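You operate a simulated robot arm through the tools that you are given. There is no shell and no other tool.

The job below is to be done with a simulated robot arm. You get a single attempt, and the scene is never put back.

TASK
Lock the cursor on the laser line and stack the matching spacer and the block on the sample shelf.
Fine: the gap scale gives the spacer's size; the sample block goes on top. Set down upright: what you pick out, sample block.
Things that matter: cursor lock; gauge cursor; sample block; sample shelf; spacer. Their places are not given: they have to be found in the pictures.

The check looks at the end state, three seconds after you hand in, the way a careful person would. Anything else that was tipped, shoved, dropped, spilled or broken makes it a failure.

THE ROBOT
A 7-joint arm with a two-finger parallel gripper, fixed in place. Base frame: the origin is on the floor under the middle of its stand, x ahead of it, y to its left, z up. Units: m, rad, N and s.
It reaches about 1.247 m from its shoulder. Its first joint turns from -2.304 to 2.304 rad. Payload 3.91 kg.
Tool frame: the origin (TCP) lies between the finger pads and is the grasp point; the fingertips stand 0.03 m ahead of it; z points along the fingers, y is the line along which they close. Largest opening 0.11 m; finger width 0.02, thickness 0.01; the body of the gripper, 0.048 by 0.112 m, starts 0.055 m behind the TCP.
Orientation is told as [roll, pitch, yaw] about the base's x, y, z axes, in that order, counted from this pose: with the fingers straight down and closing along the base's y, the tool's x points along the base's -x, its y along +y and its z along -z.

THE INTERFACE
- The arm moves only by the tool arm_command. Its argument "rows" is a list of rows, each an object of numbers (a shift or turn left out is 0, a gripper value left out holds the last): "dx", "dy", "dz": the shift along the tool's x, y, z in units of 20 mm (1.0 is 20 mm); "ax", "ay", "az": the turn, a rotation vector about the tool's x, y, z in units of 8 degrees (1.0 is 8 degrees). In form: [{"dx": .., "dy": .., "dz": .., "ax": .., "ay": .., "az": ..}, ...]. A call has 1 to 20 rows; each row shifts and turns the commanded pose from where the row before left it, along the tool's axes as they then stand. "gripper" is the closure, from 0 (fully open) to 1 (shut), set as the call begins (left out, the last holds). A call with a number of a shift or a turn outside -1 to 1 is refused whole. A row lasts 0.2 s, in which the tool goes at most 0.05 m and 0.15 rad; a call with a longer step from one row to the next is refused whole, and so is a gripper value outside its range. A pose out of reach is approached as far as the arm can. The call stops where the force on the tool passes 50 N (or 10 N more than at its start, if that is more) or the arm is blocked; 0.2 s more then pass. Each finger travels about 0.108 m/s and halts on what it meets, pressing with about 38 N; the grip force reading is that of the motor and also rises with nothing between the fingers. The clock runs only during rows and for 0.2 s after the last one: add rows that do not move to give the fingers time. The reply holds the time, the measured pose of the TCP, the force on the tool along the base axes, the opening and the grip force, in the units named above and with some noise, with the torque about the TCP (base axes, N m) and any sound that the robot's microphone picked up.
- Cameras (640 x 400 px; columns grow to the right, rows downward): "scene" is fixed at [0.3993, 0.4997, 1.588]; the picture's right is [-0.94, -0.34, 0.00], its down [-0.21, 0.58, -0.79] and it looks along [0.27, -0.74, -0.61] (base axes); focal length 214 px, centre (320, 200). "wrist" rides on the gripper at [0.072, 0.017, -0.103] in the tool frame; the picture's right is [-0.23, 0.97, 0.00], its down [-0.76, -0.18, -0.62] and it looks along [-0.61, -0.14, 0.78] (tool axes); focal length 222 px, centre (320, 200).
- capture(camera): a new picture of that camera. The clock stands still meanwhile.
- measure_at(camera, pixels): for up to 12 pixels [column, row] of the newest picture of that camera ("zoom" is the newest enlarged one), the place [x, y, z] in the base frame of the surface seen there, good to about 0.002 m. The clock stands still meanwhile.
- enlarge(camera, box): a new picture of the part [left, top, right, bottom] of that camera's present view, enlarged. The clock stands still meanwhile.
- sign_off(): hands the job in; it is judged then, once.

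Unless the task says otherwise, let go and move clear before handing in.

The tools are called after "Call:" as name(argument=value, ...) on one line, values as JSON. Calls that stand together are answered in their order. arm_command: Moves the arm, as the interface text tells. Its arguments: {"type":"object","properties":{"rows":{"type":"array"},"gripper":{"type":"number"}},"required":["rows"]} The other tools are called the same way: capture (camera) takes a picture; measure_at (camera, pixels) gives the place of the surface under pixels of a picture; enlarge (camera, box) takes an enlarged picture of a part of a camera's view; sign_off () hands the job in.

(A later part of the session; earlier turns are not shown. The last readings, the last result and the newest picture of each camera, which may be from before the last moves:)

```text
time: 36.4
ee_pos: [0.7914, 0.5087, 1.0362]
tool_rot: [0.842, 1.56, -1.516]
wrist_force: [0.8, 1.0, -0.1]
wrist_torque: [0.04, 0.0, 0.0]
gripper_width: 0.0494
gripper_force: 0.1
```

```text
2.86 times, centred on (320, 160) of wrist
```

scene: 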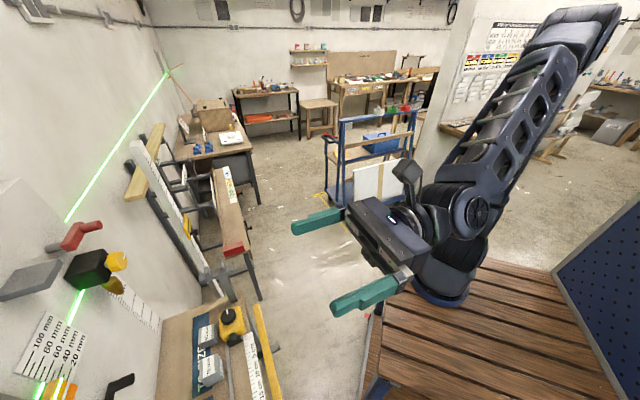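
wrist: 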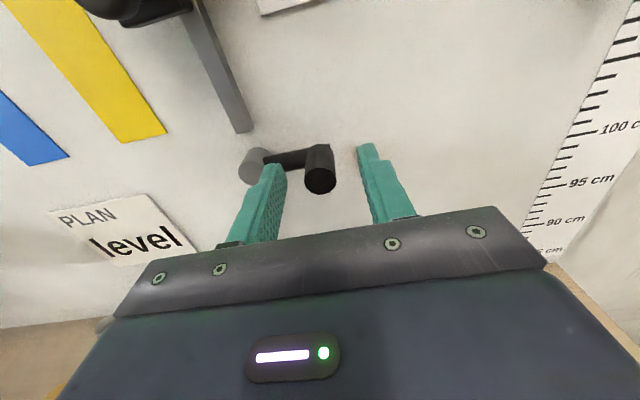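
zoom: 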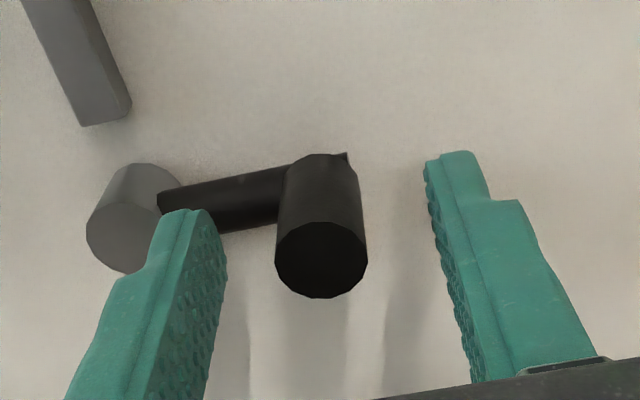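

The handle at zoom (320,225) lies between the finger pads. I'll close on it.

Call:
arm_command(rows=[{}, {}, {}], gripper=0.95)

Call:
enlarge(camera="wrist", box=[230, 90, 410, 230])

```text
time: 37.2
ee_pos: [0.7924, 0.5104, 1.0351]
tool_rot: [0.852, 1.56, -1.504]
wrist_force: [2.6, 2.0, 1.7]
wrist_torque: [0.08, 0.01, 0.05]
gripper_width: 0.0197
gripper_force: 45.1
```

```text
2.86 times, centred on (320, 160) of wrist
```

zoom: 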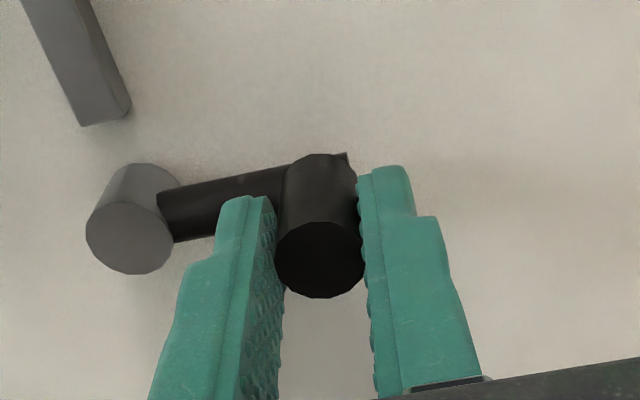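

The handle is gripped at a 19.7 mm width. I'll try a small 4° clockwise (downward) arc about the hub and read the force to find which way the lever turns.

Call:
arm_command(rows=[{"dx": -0.174, "dy": -0.006, "az": 0.5}, {}])

```text
time: 37.8
ee_pos: [0.7919, 0.509, 1.0319]
tool_rot: [-1.468, 1.509, 2.46]
wrist_force: [8.3, 7.9, 3.3]
wrist_torque: [0.2, -0.04, 0.06]
gripper_width: 0.0196
gripper_force: 44.8
```

The handle moved down about 3 mm with only about 3 N vertical resistance. I'll look before continuing.

Call:
arm_command(rows=[{"dx": -0.174, "dy": -0.006, "az": 0.5}, {}])

Call:
enlarge(camera="wrist", box=[230, 90, 410, 230])

```text
time: 38.4
ee_pos: [0.7915, 0.5105, 1.0292]
tool_rot: [-1.518, 1.438, 2.406]
wrist_force: [9.0, 6.4, 0.8]
wrist_torque: [0.15, 0.0, 0.02]
gripper_width: 0.0195
gripper_force: 44.9
```

```text
2.86 times, centred on (320, 160) of wrist
```

zoom: 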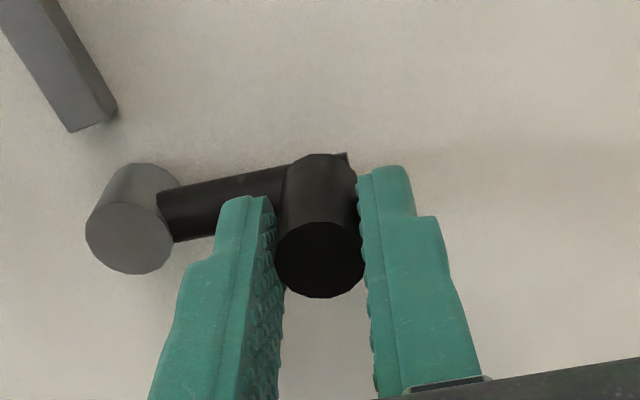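

In the tool view the lever has kept its place while the rail rotated 8°, so it is turning freely clockwise. I'll continue the arc in steps and watch force and sound.

Call:
arm_command(rows=[{"dx": -0.348, "dy": -0.024, "az": 1}, {"dx": -0.348, "dy": -0.024, "az": 1}, {"dx": -0.348, "dy": -0.024, "az": 1}, {}])

```text
time: 39.4
ee_pos: [0.7871, 0.5147, 1.0096]
tool_rot: [-1.555, 1.016, 2.367]
wrist_force: [6.1, -2.0, -4.2]
wrist_torque: [0.25, -0.26, -0.01]
gripper_width: 0.0194
gripper_force: 44.4
```

Call:
arm_command(rows=[{"dx": -0.348, "dy": -0.024, "az": 1}, {"dx": -0.348, "dy": -0.024, "az": 1}, {"dx": -0.348, "dy": -0.024, "az": 1}, {}])

Call:
enlarge(camera="wrist", box=[230, 60, 410, 230])

```text
time: 40.4
ee_pos: [0.7781, 0.525, 0.9938]
tool_rot: [-1.56, 0.598, 2.36]
wrist_force: [11.9, 4.6, -4.5]
wrist_torque: [0.25, -0.1, 0.12]
gripper_width: 0.0194
gripper_force: 44.8
```

```text
2.35 times, centred on (320, 145) of wrist
```

zoom: 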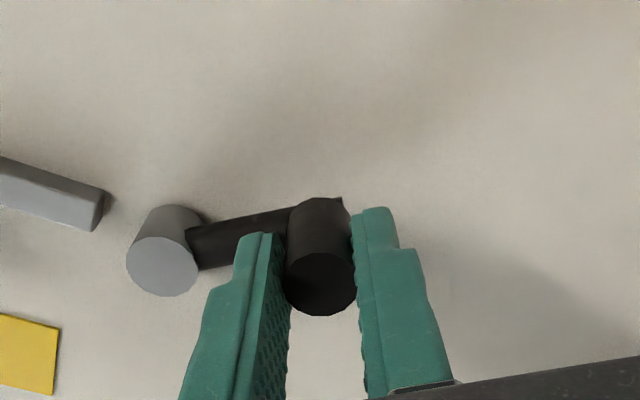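

The lever has followed to about 56° with forces still low. I'll continue.

Call:
arm_command(rows=[{"dx": -0.348, "dy": -0.024, "az": 1}, {"dx": -0.348, "dy": -0.024, "az": 1}, {}])

```text
time: 41.2
ee_pos: [0.7676, 0.5333, 0.9868]
tool_rot: [-1.563, 0.321, 2.358]
wrist_force: [15.6, 11.4, 2.5]
wrist_torque: [0.43, -0.2, 0.07]
gripper_width: 0.0197
gripper_force: 44.6
```

It's now about 72° round with about 19 N along the wall normal, which is still acceptable. I'll continue in single steps toward 90°.

Call:
arm_command(rows=[{"dx": -0.348, "dy": -0.024, "az": 1}, {}])

Call:
enlarge(camera="wrist", box=[230, 60, 410, 230])

```text
time: 41.8
ee_pos: [0.7632, 0.54, 0.9858]
tool_rot: [-1.563, 0.181, 2.356]
wrist_force: [24.7, 25.3, 8.4]
wrist_torque: [0.47, -0.33, -0.02]
gripper_width: 0.0195
gripper_force: 45.1
```

```text
2.35 times, centred on (320, 145) of wrist
```

zoom: 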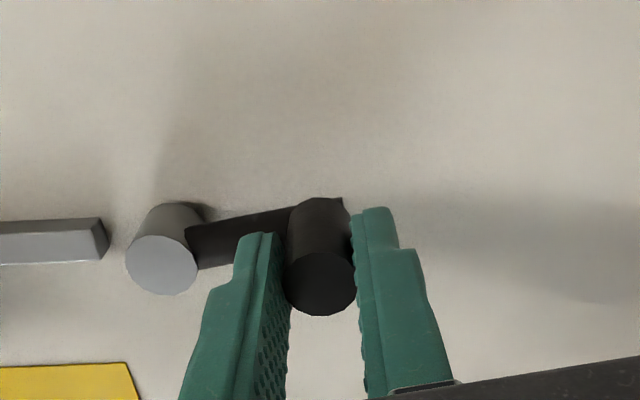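

The lever is at about 80° and the normal force has risen to about 35 N, likely from a slight tool tilt pulling on the handle. I'll relieve it with a small move toward the wall.

Call:
arm_command(rows=[{"dz": 0.03}, {}])

```text
time: 42.4
ee_pos: [0.7624, 0.5388, 0.9849]
tool_rot: [-1.562, 0.18, 2.357]
wrist_force: [9.7, 8.3, 4.6]
wrist_torque: [0.46, -0.3, -0.24]
gripper_width: 0.0197
gripper_force: 45.0
```

That dropped the force to about 13 N, which confirms the cause. I'll continue to about 90° with a small compensation.

Call:
arm_command(rows=[{"dx": -0.174, "dy": -0.006, "dz": 0.015, "az": 0.5}, {}])

```text
time: 43.0
ee_pos: [0.7607, 0.5412, 0.9838]
tool_rot: [-1.565, 0.113, 2.358]
wrist_force: [-3.2, -1.6, 2.8]
wrist_torque: [0.31, -0.32, 0.25]
gripper_width: 0.0197
gripper_force: 45.0
```

Call:
arm_command(rows=[{"dx": -0.174, "dy": -0.006, "dz": 0.003, "az": 0.5}, {}])

Call:
enlarge(camera="wrist", box=[200, 60, 410, 230])

```text
time: 43.6
ee_pos: [0.7587, 0.5443, 0.9851]
tool_rot: [-1.564, 0.042, 2.356]
wrist_force: [-11.9, -11.1, -0.7]
wrist_torque: [0.24, -0.31, 0.43]
gripper_width: 0.0197
gripper_force: 44.6
```

```text
2.35 times, centred on (305, 145) of wrist
```

zoom: 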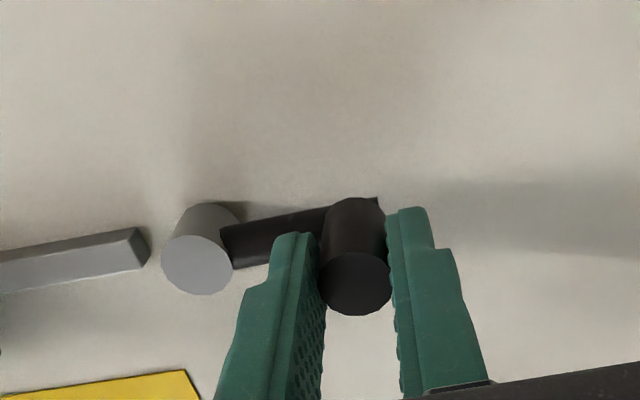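

The lever is at about 88° and no stop is felt yet. I'll go a few degrees more and watch the tangential force for an end stop.

Call:
arm_command(rows=[{"dx": -0.174, "dy": -0.006, "az": 0.5}, {}])

Call:
enlarge(camera="wrist", box=[200, 60, 410, 230])

```text
time: 44.2
ee_pos: [0.7569, 0.545, 0.9855]
tool_rot: [-1.565, -0.028, 2.354]
wrist_force: [-5.6, -26.1, -4.0]
wrist_torque: [0.14, -0.32, -0.62]
gripper_width: 0.0196
gripper_force: 44.4
```

```text
2.35 times, centred on (305, 145) of wrist
```

zoom: 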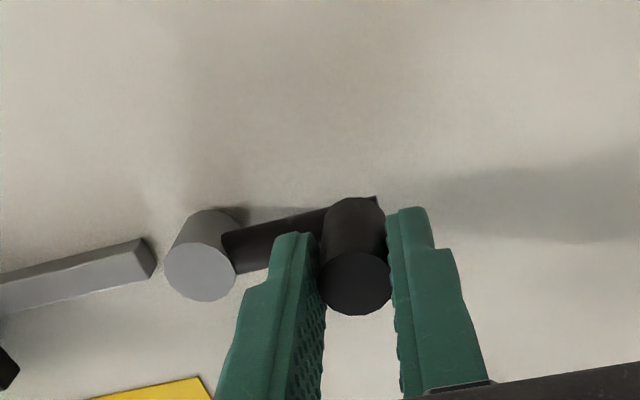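

The lever stopped following and about 15 N of tangential resistance appeared, so it is at its 90° stop. I'll open the fingers and back straight off.

Call:
arm_command(rows=[{}, {}, {}], gripper=0.6)

Call:
arm_command(rows=[{"dz": -0.5}, {"dz": -1}, {"dz": -1}, {"dz": -1}, {"dz": -1}, {"dz": -1}, {"dz": -1}])

Call:
capture(camera="wrist")

Call:
capture(camera="scene")

```text
time: 45.0
ee_pos: [0.7553, 0.5463, 0.9856]
tool_rot: [-1.564, -0.029, 2.355]
wrist_force: [0.7, 0.5, -0.6]
wrist_torque: [-0.02, -0.03, -0.02]
gripper_width: 0.0439
gripper_force: 0.0
```

```text
time: 46.6
ee_pos: [0.6642, 0.4537, 0.9847]
tool_rot: [-1.563, -0.027, 2.353]
wrist_force: [-0.2, -0.7, -0.1]
wrist_torque: [0.0, 0.02, -0.02]
gripper_width: 0.044
gripper_force: 0.2
```

```text
taken
```

wrist: 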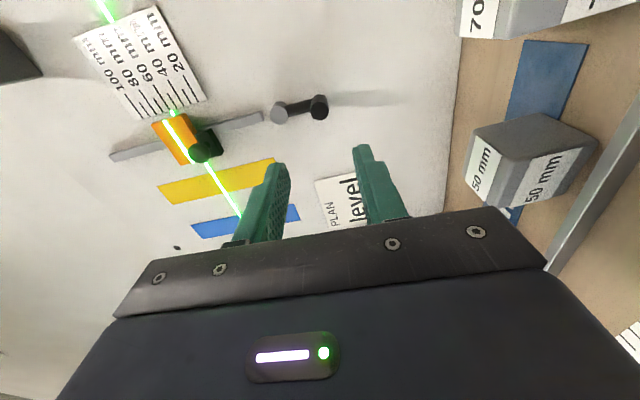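

```text
taken
```

scene: 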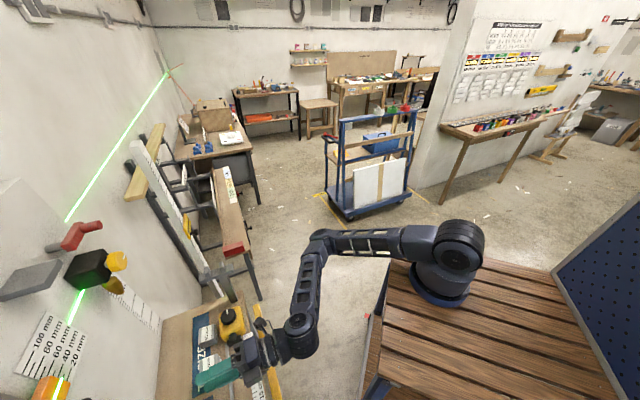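

The lever now points straight down and stays there, and the cursor index is still on the laser. I'll roll the tool back upright and rise to the cursor so I can test gently whether it is locked.

Call:
arm_command(rows=[{"az": -1}, {"az": -1}, {"az": -1}, {"az": -1}, {"az": -1}, {"az": -1}, {"az": -1}, {"az": -1}, {"az": -1}, {"az": -1}, {"az": -1}, {"az": -0.44}], gripper=0)

Call:
arm_command(rows=[{"dx": 1}, {"dx": 1}, {"dx": 1}, {"dx": 1}, {"dx": 1}, {"dx": 1}, {"dx": 1}, {"dx": 1}, {"dx": 1}, {"dx": 0.35}])

Call:
capture(camera="wrist")

```text
time: 49.2
ee_pos: [0.664, 0.455, 0.9855]
tool_rot: [0.133, 1.564, -2.226]
wrist_force: [0.5, 0.1, 0.3]
wrist_torque: [-0.03, 0.01, 0.0]
gripper_width: 0.1099
gripper_force: 0.1
```

```text
time: 51.4
ee_pos: [0.6643, 0.4541, 1.1736]
tool_rot: [-0.153, 1.565, -2.511]
wrist_force: [-0.1, -0.4, -0.2]
wrist_torque: [0.02, 0.01, -0.03]
gripper_width: 0.1101
gripper_force: 0.1
```

```text
taken
```

wrist: 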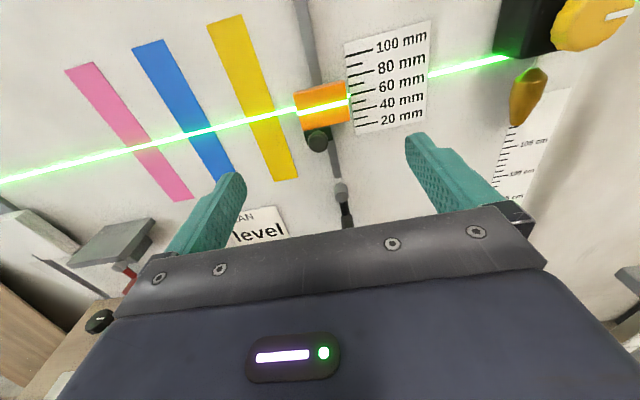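

The lever now hangs straight down at (345,205) and the cursor at (322,105) is on the laser. I'll approach to grip the cursor body for the lock test.

Call:
arm_command(rows=[{"dz": 1, "dy": 0.05}, {"dz": 1}, {"dz": 1}, {"dz": 1}, {"dz": 1}, {"dz": 1}, {"dz": 1}, {"dz": 0.25}])

Call:
enlarge(camera="wrist", box=[200, 80, 440, 240])

```text
time: 53.2
ee_pos: [0.7695, 0.5575, 1.1713]
tool_rot: [-0.176, 1.565, -2.532]
wrist_force: [-0.1, -0.9, 0.2]
wrist_torque: [0.0, -0.05, -0.03]
gripper_width: 0.11
gripper_force: 0.1
```

```text
2.50 times, centred on (320, 160) of wrist
```

zoom: 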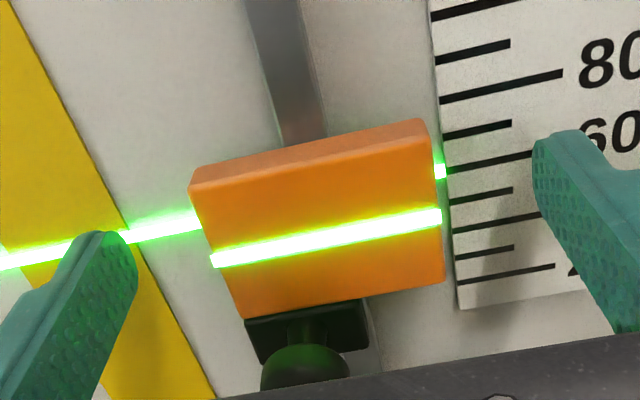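

The index is still on the laser, and the laser meets the scale at the 60 mm tick. I'll grip and nudge by about 0.6 mm to test the lock.

Call:
arm_command(rows=[{}, {}, {}, {}], gripper=0.6)

Call:
arm_command(rows=[{"dx": -0.03}, {}])

```text
time: 54.2
ee_pos: [0.7681, 0.5575, 1.1719]
tool_rot: [-0.12, 1.564, -2.479]
wrist_force: [4.5, -1.1, 0.9]
wrist_torque: [-0.31, -0.42, 0.05]
gripper_width: 0.0598
gripper_force: 44.9
```

```text
time: 54.8
ee_pos: [0.7688, 0.5574, 1.1726]
tool_rot: [-0.184, 1.565, -2.541]
wrist_force: [10.6, 3.0, 6.7]
wrist_torque: [-0.1, -0.7, 0.04]
gripper_width: 0.0599
gripper_force: 44.7
```

Vertical resistance went from 0.9 to 6.7 N for 0.6 mm, where it was near zero when free. One more tiny nudge will confirm.

Call:
arm_command(rows=[{"dx": -0.04}, {}])

Call:
enlarge(camera="wrist", box=[285, 145, 365, 195])

```text
time: 55.4
ee_pos: [0.7701, 0.5564, 1.1721]
tool_rot: [-0.229, 1.566, -2.587]
wrist_force: [15.6, 9.7, 18.5]
wrist_torque: [0.55, -0.8, -0.03]
gripper_width: 0.0596
gripper_force: 45.0
```

```text
8.00 times, centred on (325, 170) of wrist
```

zoom: 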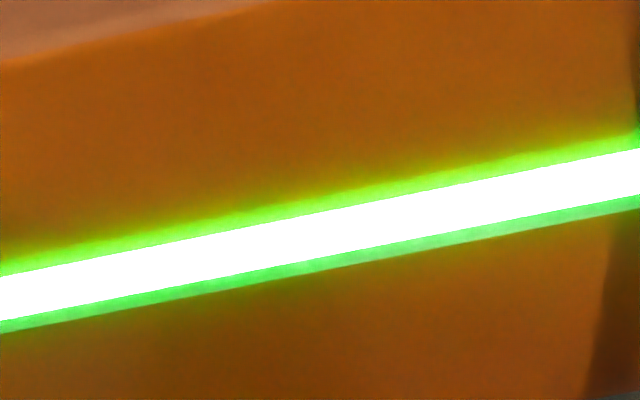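

The cursor resists with 18.5 N without moving, so it is locked and still on the line. I'll undo the nudge, release and back off.

Call:
arm_command(rows=[{"dx": 0.07}, {}])

Call:
arm_command(rows=[{}, {}, {}, {}], gripper=0)

Call:
arm_command(rows=[{"dz": -1}, {"dz": -1}, {"dz": -1}, {"dz": -1}, {"dz": -1}, {"dz": -1}, {"dz": -1}, {"dx": 1}, {"dx": 1}, {"dx": 1}, {"dx": 1}, {"dx": 1}])

Call:
capture(camera="wrist")

Call:
enlarge(camera="wrist", box=[270, 90, 430, 220])

```text
time: 56.0
ee_pos: [0.7689, 0.5568, 1.1705]
tool_rot: [-0.111, 1.563, -2.469]
wrist_force: [14.7, 7.7, 9.4]
wrist_torque: [0.33, -0.94, -0.09]
gripper_width: 0.0599
gripper_force: 45.6
```

```text
time: 57.0
ee_pos: [0.7689, 0.5565, 1.1715]
tool_rot: [-0.145, 1.564, -2.503]
wrist_force: [-0.1, 0.1, 0.0]
wrist_torque: [0.01, 0.03, 0.0]
gripper_width: 0.1102
gripper_force: 0.1
```

```text
time: 59.6
ee_pos: [0.6694, 0.4586, 1.2731]
tool_rot: [-0.15, 1.564, -2.506]
wrist_force: [0.1, -0.6, -0.3]
wrist_torque: [0.01, -0.02, -0.02]
gripper_width: 0.1099
gripper_force: 0.1
```

```text
taken
```

wrist: 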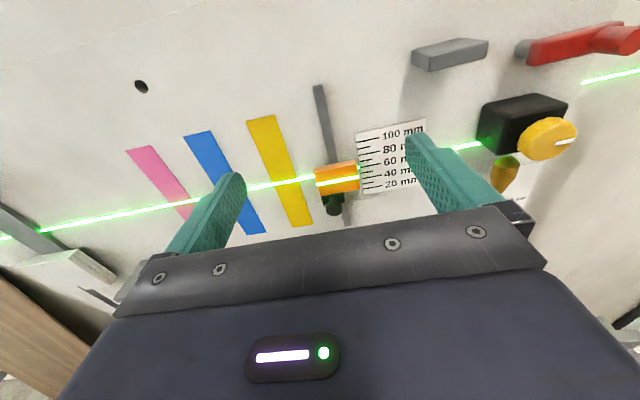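

```text
3.08 times, centred on (350, 155) of wrist
```

zoom: 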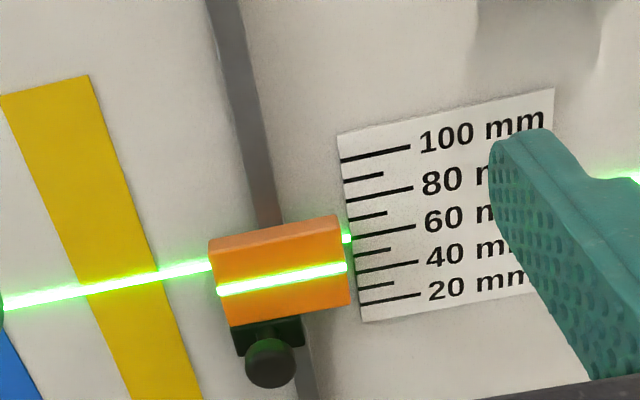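

The cursor is locked on the laser and the scale reads 60 mm, which fits: shelf at 1.05 + 60 mm + a roughly 60 mm block ≈ 1.171, the laser height. Next I'll turn the tool to fingers-down with the camera on the side away from the wall.

Call:
arm_command(rows=[{"dz": -1}, {"dz": -1}, {"az": -1}, {"az": -1}, {"az": -1}, {"az": -1}, {"az": -1}, {"az": -1}, {"az": -1}, {"az": -1}, {"az": -1}, {"az": -1}, {"az": -1}, {"az": -1}, {"az": -1}, {"az": -1}, {"az": -1}, {"az": -1}, {"az": -1}, {"az": -1}])

Call:
arm_command(rows=[{"az": -1}, {"az": -1}, {"az": -1}, {"az": -1}, {"az": -0.5}, {"ay": 1}, {"ay": 1}, {"ay": 1}, {"ay": 1}, {"ay": 1}, {"ay": 1}])

```text
time: 63.8
ee_pos: [0.6423, 0.4299, 1.2721]
tool_rot: [1.558, -0.943, -0.777]
wrist_force: [0.3, 0.4, 0.7]
wrist_torque: [0.01, 0.03, 0.01]
gripper_width: 0.1102
gripper_force: 0.0
```

```text
time: 66.4
ee_pos: [0.769, 0.2707, 1.2596]
tool_rot: [0.021, -0.803, 0.494]
wrist_force: [-0.1, 0.1, 0.7]
wrist_torque: [-0.02, 0.02, -0.03]
gripper_width: 0.1099
gripper_force: 0.0
out of reach, approached as far as the arm can: row 9, 10
stopped in row 11: the arm was blocked; the commanded pose is now the measured one
```

The arm hit a joint limit during the tilt and drifted sideways to about s=0.35. Forces are near zero, but I'll look before moving.

Call:
capture(camera="scene")

Call:
capture(camera="wrist")

```text
taken
```

scene: 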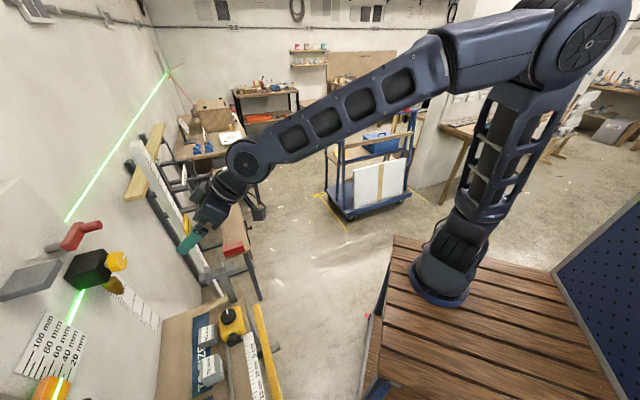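

```text
taken
```

wrist: 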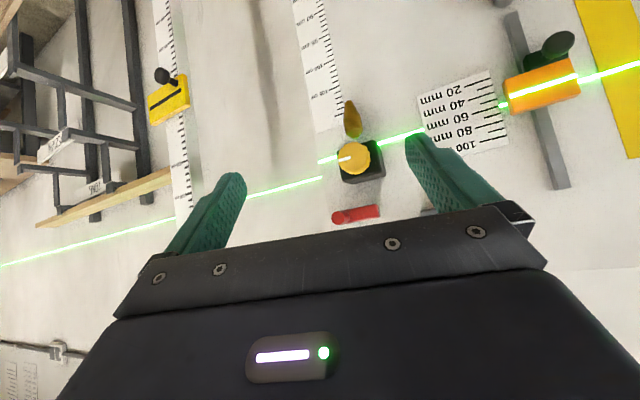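

Nothing was touched; the TCP is in free space. I'll move back to an open spot away from the wall before finishing the downward tilt.

Call:
arm_command(rows=[{"dx": 0.11, "dy": 0.9, "dz": -0.65}, {"dx": 0.11, "dy": 0.9, "dz": -0.65}, {"dx": 0.11, "dy": 0.9, "dz": -0.65}, {"dx": 0.11, "dy": 0.9, "dz": -0.65}, {"dx": 0.11, "dy": 0.9, "dz": -0.65}, {"dx": 0.11, "dy": 0.9, "dz": -0.65}, {"dx": 0.11, "dy": 0.9, "dz": -0.65}, {"dx": 0.11, "dy": 0.9, "dz": -0.65}, {"dx": 0.11, "dy": 0.9, "dz": -0.65}, {"dx": 0.11, "dy": 0.9, "dz": -0.65}, {"dx": 0.11, "dy": 0.9, "dz": -0.65}, {"dx": 0.11, "dy": 0.9, "dz": -0.65}])

Call:
capture(camera="scene")

```text
time: 69.0
ee_pos: [0.5496, 0.397, 1.3517]
tool_rot: [0.02, -0.801, 0.497]
wrist_force: [0.4, -0.8, -0.3]
wrist_torque: [0.01, 0.01, 0.0]
gripper_width: 0.1101
gripper_force: 0.0
```

```text
taken
```

scene: 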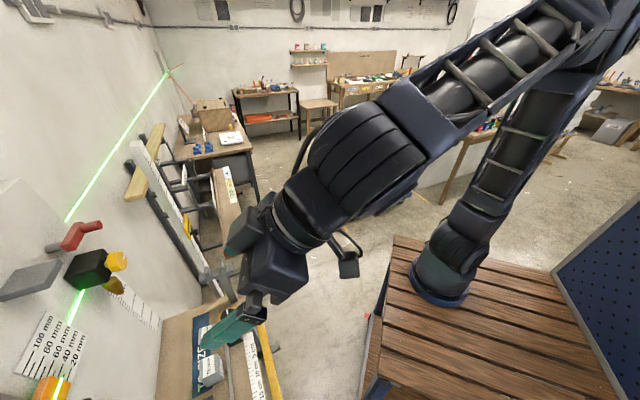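

It reached open space with the orientation held. I'll tilt to vertical and yaw to 45°.

Call:
arm_command(rows=[{"ay": 1}, {"ay": 1}, {"ay": 1}, {"ay": 1}, {"ay": 1}, {"ay": 0.74}, {"az": -1}, {"az": -1.0}, {}])

Call:
capture(camera="wrist")

```text
time: 71.0
ee_pos: [0.5495, 0.3974, 1.3512]
tool_rot: [0.012, -0.005, 0.792]
wrist_force: [-0.3, 0.7, 0.7]
wrist_torque: [0.01, 0.02, 0.01]
gripper_width: 0.1102
gripper_force: 0.2
```

```text
taken
```

wrist: 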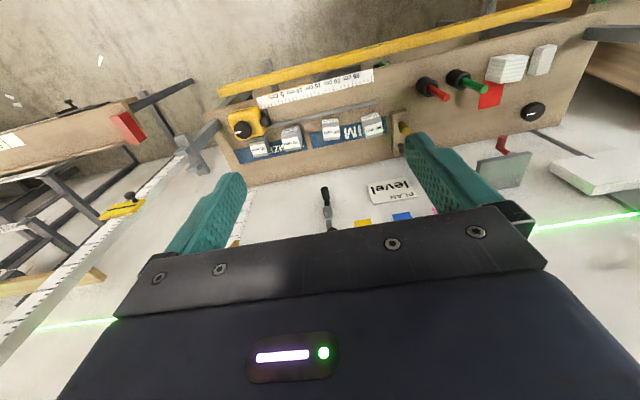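

The tool is vertical with yaw≈45°, and the bench shows at the top of the picture (upside down). The 60 mm spacer should be near (372,122). I'll enlarge and measure the spacers and the block.

Call:
enlarge(camera="wrist", box=[310, 90, 420, 160])

```text
5.71 times, centred on (365, 125) of wrist
```

zoom: 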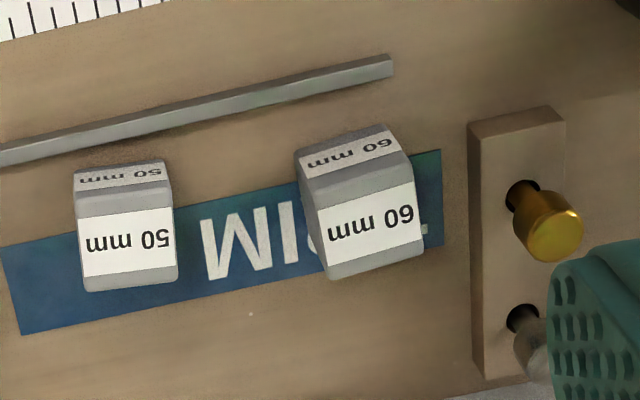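

The 60 mm spacer's top face is around zoom (365,220) and its front face around (350,152). I'll measure the corners.

Call:
measure_at(camera="zoom", pixels=[[318, 205], [412, 178], [422, 250], [332, 274], [370, 225], [304, 158], [383, 130], [350, 152], [300, 190], [310, 240], [480, 125], [475, 250]])

Call:
measure_at(camera="zoom", pixels=[[308, 182], [411, 160], [424, 257], [330, 280], [80, 200], [172, 190], [175, 278], [85, 290], [290, 100], [390, 65], [480, 370], [430, 200]])

```text
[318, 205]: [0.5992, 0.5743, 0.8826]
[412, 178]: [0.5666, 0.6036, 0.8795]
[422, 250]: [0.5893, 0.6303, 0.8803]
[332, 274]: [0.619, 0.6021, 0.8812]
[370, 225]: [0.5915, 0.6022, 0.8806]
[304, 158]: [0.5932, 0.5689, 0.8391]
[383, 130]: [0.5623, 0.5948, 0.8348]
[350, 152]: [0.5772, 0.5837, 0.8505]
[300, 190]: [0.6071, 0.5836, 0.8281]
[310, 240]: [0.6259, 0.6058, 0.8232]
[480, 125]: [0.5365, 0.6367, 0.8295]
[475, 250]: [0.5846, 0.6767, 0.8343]
```

```text
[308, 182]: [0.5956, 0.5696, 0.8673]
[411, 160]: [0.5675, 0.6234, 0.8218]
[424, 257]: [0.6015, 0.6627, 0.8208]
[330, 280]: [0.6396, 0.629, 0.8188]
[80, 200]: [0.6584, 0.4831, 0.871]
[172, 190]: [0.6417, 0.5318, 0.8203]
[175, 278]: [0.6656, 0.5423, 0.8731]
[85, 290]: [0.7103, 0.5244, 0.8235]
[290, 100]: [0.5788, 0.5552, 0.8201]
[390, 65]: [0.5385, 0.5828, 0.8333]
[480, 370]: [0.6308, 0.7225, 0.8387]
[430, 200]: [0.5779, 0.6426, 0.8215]
```

The 60 mm spacer's top is centred near (0.593,0.603), z≈0.881, about 44 mm square and rotated a few degrees from the wall axes. I'll move above it and descend partway for a closer look.

Call:
arm_command(rows=[{"ax": 0.086, "ay": 0.036}, {"dx": -1, "dy": 0.65}, {"dx": -1, "dy": 0.65}, {"dx": -1, "dy": 0.65}, {"dx": -1, "dy": 0.65}, {"dx": -1, "dy": 0.65}, {"dx": -1, "dy": 0.65}, {"dx": -1, "dy": 0.65}, {"dx": -1, "dy": 0.65}, {"dx": -0.8, "dy": 0.5}, {"dz": 1}, {"dz": 1}, {"dz": 1}, {"dz": 1}, {"dz": 1}, {"dz": 1}, {"dz": 1}, {"dz": 1}])

Call:
capture(camera="wrist")

Call:
capture(camera="scene")

```text
time: 74.8
ee_pos: [0.5917, 0.6012, 1.1919]
tool_rot: [0.001, -0.001, 0.793]
wrist_force: [-0.4, 0.2, 1.2]
wrist_torque: [-0.02, -0.03, 0.01]
gripper_width: 0.11
gripper_force: 0.2
```

```text
taken
```

wrist: 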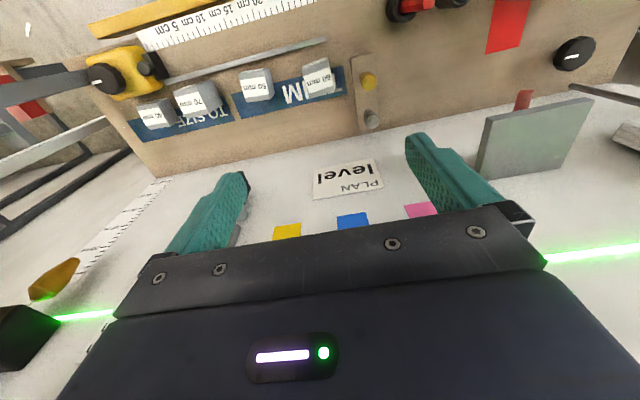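

```text
taken
```

scene: 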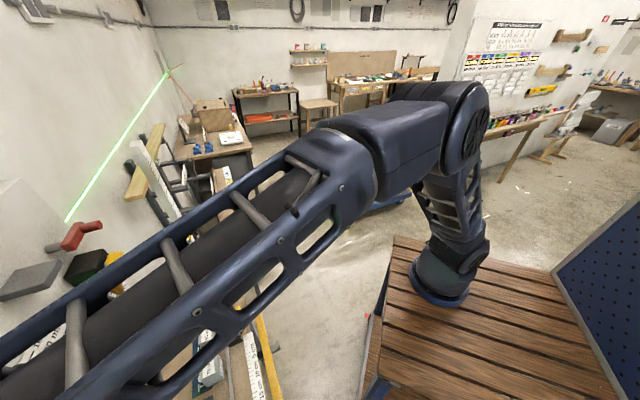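

The TCP is over the 60 mm spacer, which shows at (318,77). I'll descend another 0.12 m for a closer look.

Call:
arm_command(rows=[{"dz": 1}, {"dz": 1}, {"dz": 1}, {"dz": 1}, {"dz": 1}, {"dz": 1}])

Call:
capture(camera="wrist")

Call:
enlarge(camera="wrist", box=[240, 40, 440, 180])

```text
time: 76.2
ee_pos: [0.5918, 0.6025, 1.0725]
tool_rot: [0.003, 0.0, 0.792]
wrist_force: [-0.5, -0.5, 0.4]
wrist_torque: [0.0, -0.04, -0.01]
gripper_width: 0.11
gripper_force: 0.1
```

```text
taken
```

wrist: 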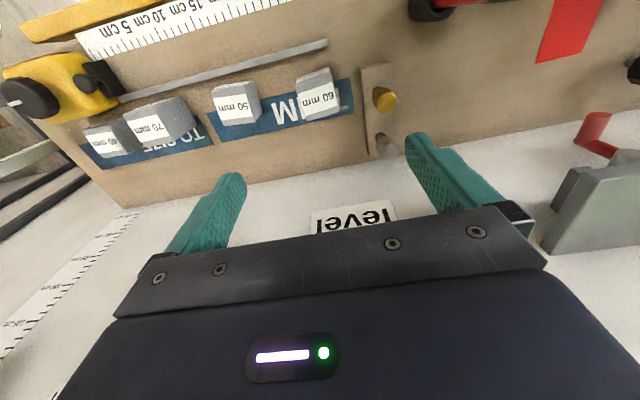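

```text
2.86 times, centred on (340, 110) of wrist
```

zoom: 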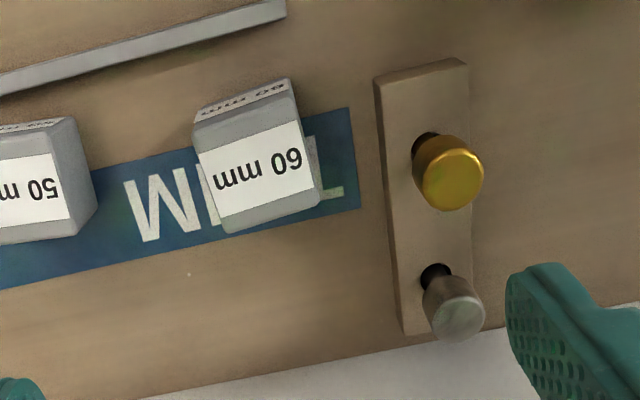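

The wooden peg block is beside the spacer, so I'll narrow the fingers before descending. First I'll re-measure the spacer's top corners and the peg block's edge.

Call:
measure_at(camera="zoom", pixels=[[198, 130], [298, 100], [317, 193], [227, 228], [258, 165], [200, 150], [290, 90], [310, 150], [215, 190], [270, 212], [250, 105], [380, 120]])

Call:
measure_at(camera="zoom", pixels=[[296, 118], [204, 145], [230, 222], [313, 190], [395, 250], [388, 180], [448, 180], [460, 310], [305, 145], [218, 195], [275, 120], [290, 200]])

```text
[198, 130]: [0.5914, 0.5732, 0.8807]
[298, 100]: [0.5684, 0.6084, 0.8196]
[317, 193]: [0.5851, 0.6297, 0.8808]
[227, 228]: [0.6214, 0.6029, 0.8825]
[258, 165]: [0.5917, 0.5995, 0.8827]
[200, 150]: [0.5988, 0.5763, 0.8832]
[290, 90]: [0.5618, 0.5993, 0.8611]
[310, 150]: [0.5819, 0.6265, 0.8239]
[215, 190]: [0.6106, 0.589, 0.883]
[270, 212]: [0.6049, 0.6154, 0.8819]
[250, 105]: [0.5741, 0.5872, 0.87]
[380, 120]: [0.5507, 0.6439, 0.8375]
```

```text
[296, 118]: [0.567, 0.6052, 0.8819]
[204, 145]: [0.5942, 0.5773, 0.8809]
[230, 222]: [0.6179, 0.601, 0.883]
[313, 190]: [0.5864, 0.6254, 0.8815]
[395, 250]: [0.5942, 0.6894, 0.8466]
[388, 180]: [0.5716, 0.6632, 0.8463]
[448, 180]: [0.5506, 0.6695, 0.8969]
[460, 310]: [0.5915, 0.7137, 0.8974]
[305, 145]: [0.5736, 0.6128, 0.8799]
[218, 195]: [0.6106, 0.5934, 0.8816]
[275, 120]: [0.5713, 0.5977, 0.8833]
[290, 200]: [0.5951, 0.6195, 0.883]
```

The spacer's top spans s≈-0.028 to 0.015 and n≈0.823 to 0.866, aligned with the wall axes, and the TCP is centred on it. I'll narrow the opening to 70 mm to clear the peg block and descend to z≈0.862.

Call:
arm_command(rows=[{}, {"dz": 1}, {"dz": 1}, {"dz": 1}, {"dz": 1}, {"dz": 1}, {"dz": 1}, {"dz": 1}], gripper=0.36)

Call:
capture(camera="wrist")

```text
time: 78.0
ee_pos: [0.5914, 0.6021, 0.9308]
tool_rot: [0.001, 0.001, 0.791]
wrist_force: [-0.4, -0.1, 0.0]
wrist_torque: [0.0, 0.01, 0.05]
gripper_width: 0.0704
gripper_force: 0.1
```

```text
taken
```

wrist: 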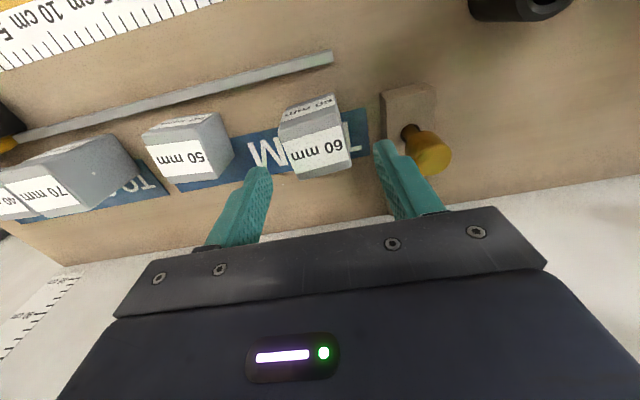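

The spacer at (318,150) sits between the fingers and the peg block is clear of the right one. I'll descend the rest of the way.

Call:
arm_command(rows=[{"dz": 0.8}, {"dz": 0.8}, {"dz": 0.8}, {"dz": 0.8}, {"dz": 0.2}])

Call:
capture(camera="wrist")

```text
time: 79.2
ee_pos: [0.5913, 0.6025, 0.8626]
tool_rot: [0.001, 0.001, 0.793]
wrist_force: [0.3, 1.0, -0.2]
wrist_torque: [0.05, -0.01, -0.01]
gripper_width: 0.0702
gripper_force: 0.0
```

```text
taken
```

wrist: 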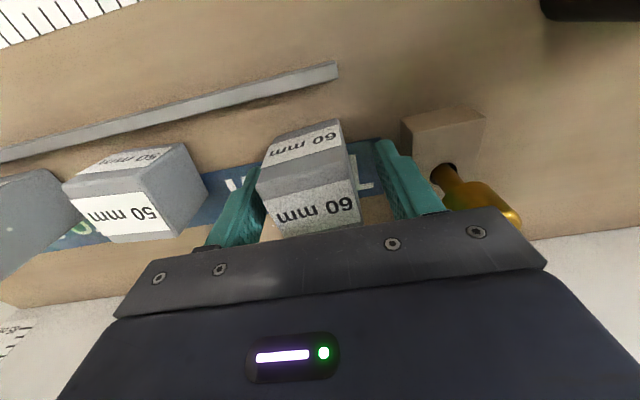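

The spacer is between the pads. I'll close the gripper.

Call:
arm_command(rows=[{}, {}, {}, {}], gripper=0.75)

Call:
arm_command(rows=[{"dz": -0.3}, {"dz": -0.5}, {"dz": -0.7}])

Call:
capture(camera="wrist")

```text
time: 80.2
ee_pos: [0.5909, 0.6028, 0.8631]
tool_rot: [0.002, 0.0, 0.791]
wrist_force: [0.0, 0.8, 1.3]
wrist_torque: [-0.03, -0.05, 0.02]
gripper_width: 0.0458
gripper_force: 38.3
```

```text
time: 81.0
ee_pos: [0.5908, 0.6012, 0.8937]
tool_rot: [0.001, 0.001, 0.793]
wrist_force: [0.3, 0.6, -0.9]
wrist_torque: [0.01, 0.0, -0.02]
gripper_width: 0.0455
gripper_force: 37.9
```

```text
taken
```

wrist: 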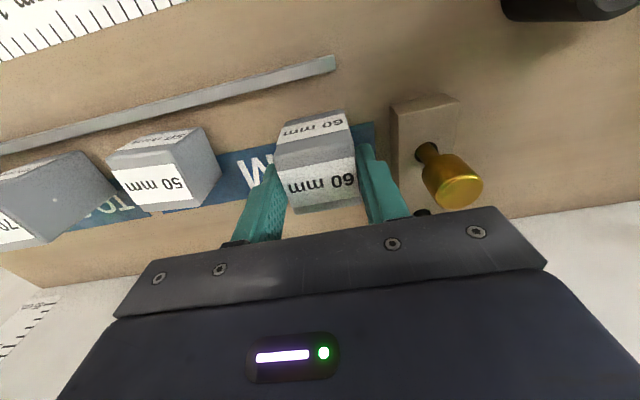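

The spacer is held (45.6 mm wide) and lifted clear. I'll raise it and move toward the shelf, staying off the wall, then look at the shelf from there.

Call:
arm_command(rows=[{"dz": -1}, {"dz": -1}, {"dz": -1}, {"dz": -1}, {"dz": -1}, {"dz": -1}, {"dz": -1}, {"dz": -1}, {"dz": -1}, {"dz": -1}, {"dx": 0.3, "dy": 1, "dz": -1}, {"dx": 0.3, "dy": 1, "dz": -1}, {"dx": 0.3, "dy": 1, "dz": -1}, {"dx": 0.3, "dy": 1, "dz": -1}, {"dx": 0.3, "dy": 1, "dz": -1}, {"dx": 0.3, "dy": 1, "dz": -1}, {"dx": 0.3, "dy": 1, "dz": -1}])

Call:
capture(camera="wrist")

```text
time: 84.6
ee_pos: [0.4631, 0.6694, 1.2333]
tool_rot: [0.002, 0.002, 0.791]
wrist_force: [0.0, 0.7, -1.1]
wrist_torque: [0.0, 0.0, 0.0]
gripper_width: 0.0452
gripper_force: 37.7
```

```text
taken
```

wrist: 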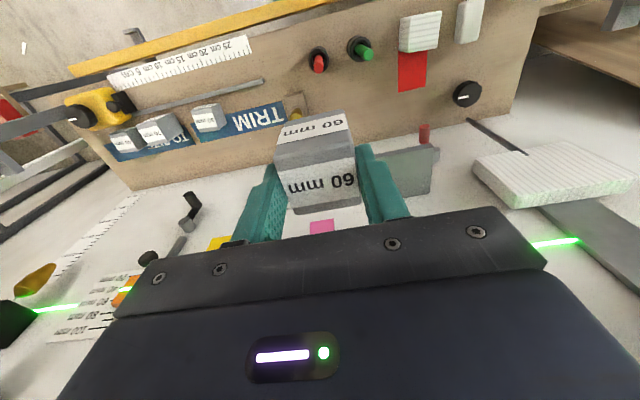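

The shelf is at about (410,170), the ribbed wall plate at (560,170) and its thin rod at (495,135). I'll measure these to plan clearances, along with the sample block at (420,30).

Call:
measure_at(camera="wrist", pixels=[[436, 150], [428, 190], [405, 185], [395, 155], [415, 170], [480, 165], [515, 203], [495, 135], [425, 133], [625, 150], [560, 150], [478, 175]])

Call:
enlarge(camera="wrist", box=[370, 0, 510, 110])

Call:
enlarge(camera="wrist", box=[360, 110, 560, 240])

```text
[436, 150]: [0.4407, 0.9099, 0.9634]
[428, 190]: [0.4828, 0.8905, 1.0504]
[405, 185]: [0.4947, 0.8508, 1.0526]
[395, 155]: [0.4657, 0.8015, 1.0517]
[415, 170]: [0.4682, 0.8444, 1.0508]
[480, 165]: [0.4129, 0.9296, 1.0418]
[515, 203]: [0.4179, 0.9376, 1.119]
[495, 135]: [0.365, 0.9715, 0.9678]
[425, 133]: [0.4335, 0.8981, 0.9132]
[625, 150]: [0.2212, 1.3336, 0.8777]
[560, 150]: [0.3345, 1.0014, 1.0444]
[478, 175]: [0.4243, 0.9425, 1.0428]
```

```text
3.64 times, centred on (440, 55) of wrist
```

zoom: 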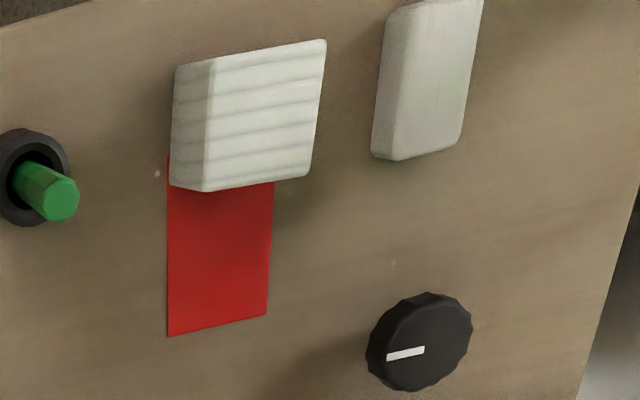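

```text
3.08 times, centred on (460, 175) of wrist
```

zoom: 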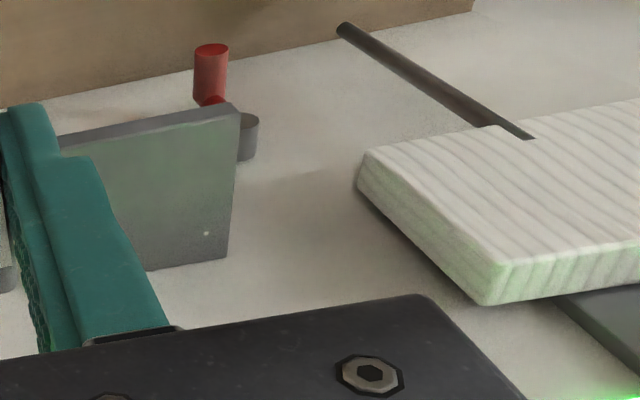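

The shelf is level at z≈1.051, spanning s≈-0.289 to -0.19 and n≈0.885 to 0.975. The ribbed wall plate starts at s≈-0.365, so there is room. I'll carry the spacer over the shelf centre at height.

Call:
arm_command(rows=[{"dy": 0.8, "dx": -0.8}, {"dy": 0.8, "dx": -0.8}, {"dy": 0.8, "dx": -0.8}, {"dy": 0.8, "dx": -0.8}, {"dy": 0.8, "dx": -0.8}, {"dy": 0.68, "dx": -0.8}, {"dx": -0.75}, {"dx": -0.75}])

Call:
capture(camera="wrist")

Call:
capture(camera="scene")

```text
time: 86.4
ee_pos: [0.4836, 0.8257, 1.2351]
tool_rot: [0.0, -0.001, 0.793]
wrist_force: [-0.5, 0.0, 0.6]
wrist_torque: [0.09, -0.03, -0.01]
gripper_width: 0.045
gripper_force: 38.4
```

```text
taken
```

wrist: 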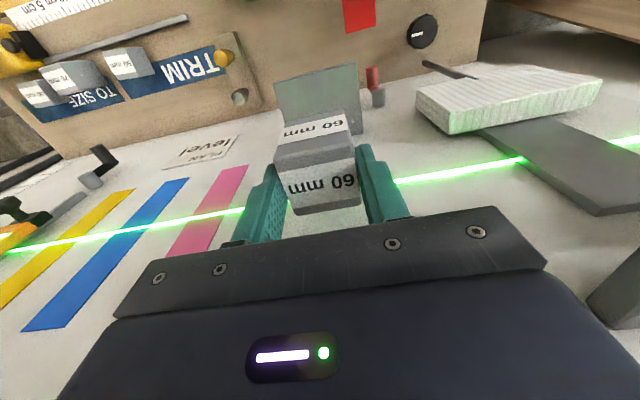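

```text
taken
```

scene: 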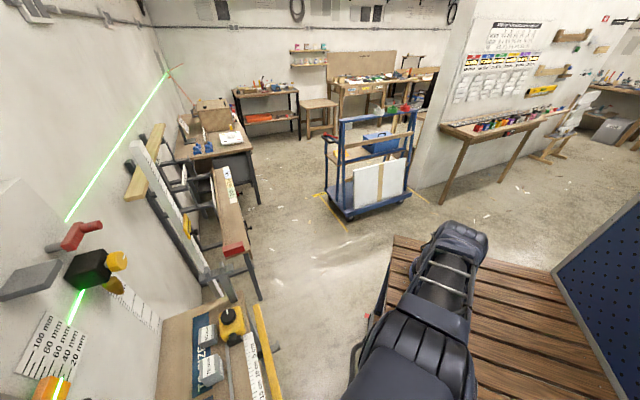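

The TCP is over the shelf (s≈-0.242, n≈0.926), and the shelf's front edge shows at (275–360, 65–90). I'll measure its corners to confirm centring before descending.

Call:
measure_at(camera="wrist", pixels=[[280, 88], [354, 68], [357, 100], [360, 128], [279, 105], [318, 78], [320, 95], [278, 120], [290, 135], [345, 112], [275, 83], [357, 64]])

Call:
enlarge(camera="wrist", box=[240, 40, 400, 230])

```text
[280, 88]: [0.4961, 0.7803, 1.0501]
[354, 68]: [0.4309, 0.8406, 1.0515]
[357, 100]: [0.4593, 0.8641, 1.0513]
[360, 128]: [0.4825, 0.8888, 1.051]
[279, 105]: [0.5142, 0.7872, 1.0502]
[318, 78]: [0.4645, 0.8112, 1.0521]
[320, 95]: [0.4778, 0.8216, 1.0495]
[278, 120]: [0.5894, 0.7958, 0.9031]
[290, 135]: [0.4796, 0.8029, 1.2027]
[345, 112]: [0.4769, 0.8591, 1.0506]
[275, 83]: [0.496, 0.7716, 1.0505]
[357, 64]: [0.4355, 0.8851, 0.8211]
```

```text
2.11 times, centred on (320, 135) of wrist
```

zoom: 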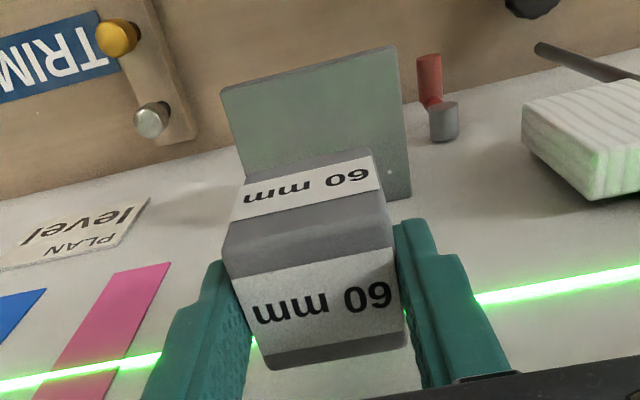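

The shelf spans s≈-0.290 to -0.194 and n≈0.895 to 0.975, so the spacer is well centred. I'll descend to just above it, then lower in small steps until I feel contact.

Call:
arm_command(rows=[{"dx": -0.1, "dz": 1}, {"dz": 1}, {"dz": 1}, {"dz": 1}, {"dz": 1}, {"dz": 0.8}, {"dz": 0.6}, {}])

Call:
capture(camera="wrist")

```text
time: 88.2
ee_pos: [0.485, 0.8279, 1.115]
tool_rot: [0.009, -0.01, 0.792]
wrist_force: [-0.1, 1.1, 8.6]
wrist_torque: [-0.06, 0.21, 0.02]
gripper_width: 0.0452
gripper_force: 38.3
stopped in row 8: the force on the tool passed its limit at 53 N (the readings are from after the stop); the commanded pose is now the measured one
```

```text
taken
```

wrist: 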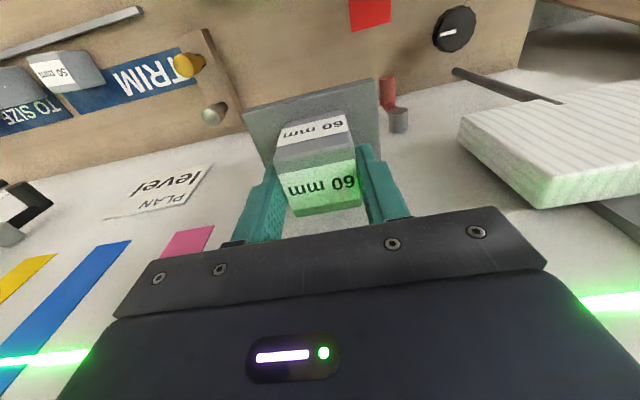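

The descent stopped at TCP z≈1.115, about 20 mm earlier than expected, after a 53 N peak. I'll check what touched by measuring the spacer and shelf and looking closely.

Call:
measure_at(camera="wrist", pixels=[[318, 132], [320, 155], [320, 185], [322, 205], [290, 130], [345, 118], [280, 140], [370, 120], [260, 110], [370, 90], [262, 150], [375, 140]])

Call:
enlarge(camera="wrist", box=[230, 60, 410, 230])

Call:
capture(camera="scene")

```text
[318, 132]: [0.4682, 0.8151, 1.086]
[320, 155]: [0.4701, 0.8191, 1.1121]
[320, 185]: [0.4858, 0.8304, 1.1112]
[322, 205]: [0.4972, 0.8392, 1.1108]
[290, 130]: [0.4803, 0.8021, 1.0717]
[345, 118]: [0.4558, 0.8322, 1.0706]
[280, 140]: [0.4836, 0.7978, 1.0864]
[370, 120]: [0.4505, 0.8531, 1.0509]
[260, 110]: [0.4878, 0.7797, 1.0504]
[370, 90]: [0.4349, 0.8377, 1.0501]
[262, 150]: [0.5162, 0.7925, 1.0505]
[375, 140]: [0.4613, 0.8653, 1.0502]
```

```text
2.35 times, centred on (320, 145) of wrist
```

zoom: 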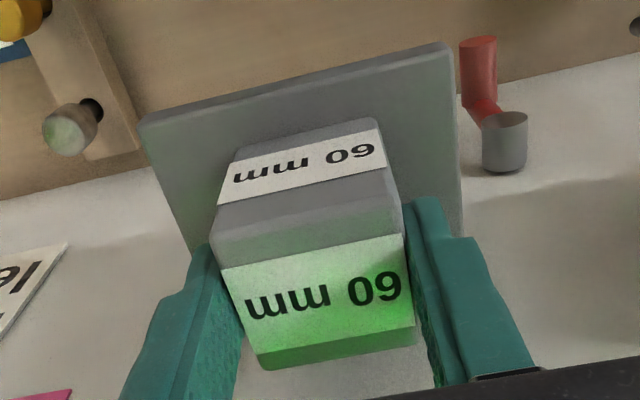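

```text
taken
```

scene: 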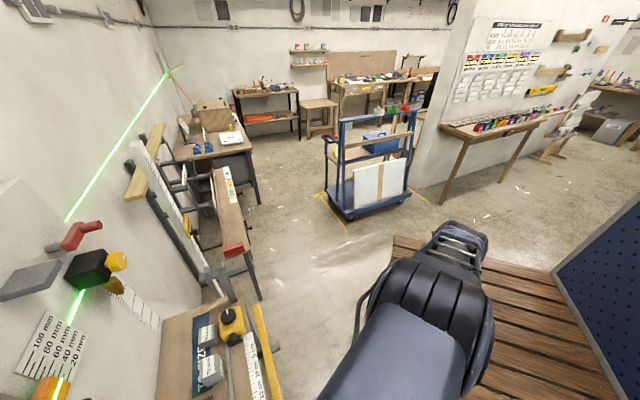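

The spacer's top measures z≈1.111, which is shelf 1.051 + 60 mm, so it is already standing flat on the shelf; it had slipped lower in the fingers during the lift. It sits at s≈-0.244, n≈0.931. I'll release it gently.

Call:
arm_command(rows=[{}, {}, {}], gripper=0.45)

Call:
capture(camera="wrist")

```text
time: 89.0
ee_pos: [0.4863, 0.8281, 1.1128]
tool_rot: [0.005, -0.008, 0.792]
wrist_force: [0.0, -0.4, -0.7]
wrist_torque: [0.01, 0.02, 0.01]
gripper_width: 0.0605
gripper_force: 0.1
```

```text
taken
```

wrist: 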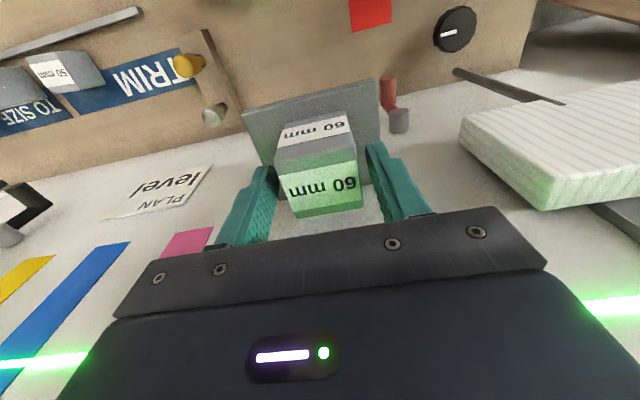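

The spacer stands free between the open fingers. I'll lift straight up and check it.

Call:
arm_command(rows=[{"dz": -0.5}, {"dz": -1}, {"dz": -1}, {"dz": -1}, {"dz": -1}, {"dz": -1}, {"dz": -1}])

Call:
capture(camera="wrist")

Call:
enlarge(camera="wrist", box=[230, 40, 410, 190])

```text
time: 90.6
ee_pos: [0.4842, 0.8253, 1.2423]
tool_rot: [0.006, -0.009, 0.793]
wrist_force: [0.4, 0.0, -0.2]
wrist_torque: [0.01, 0.0, 0.0]
gripper_width: 0.0606
gripper_force: 0.1
```

```text
taken
```

wrist: 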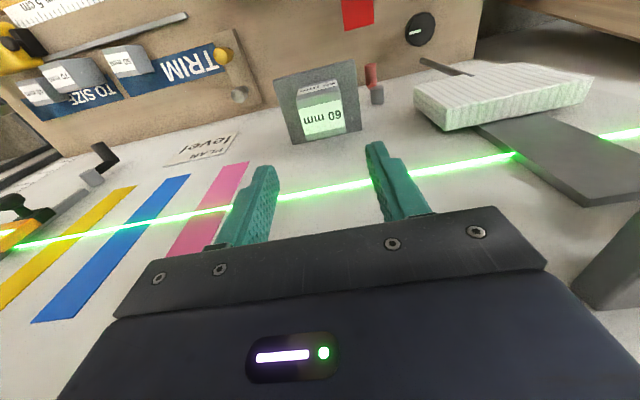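

```text
2.67 times, centred on (320, 115) of wrist
```

zoom: 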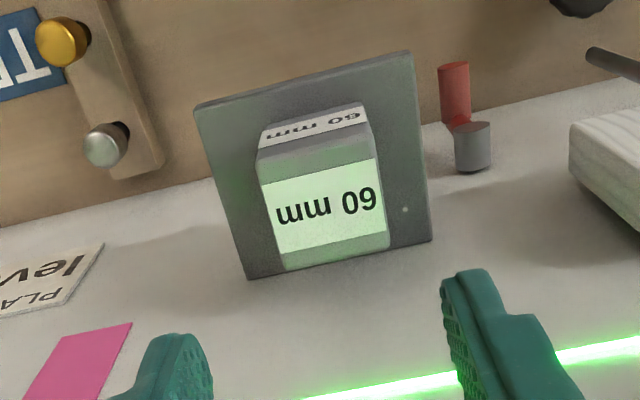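

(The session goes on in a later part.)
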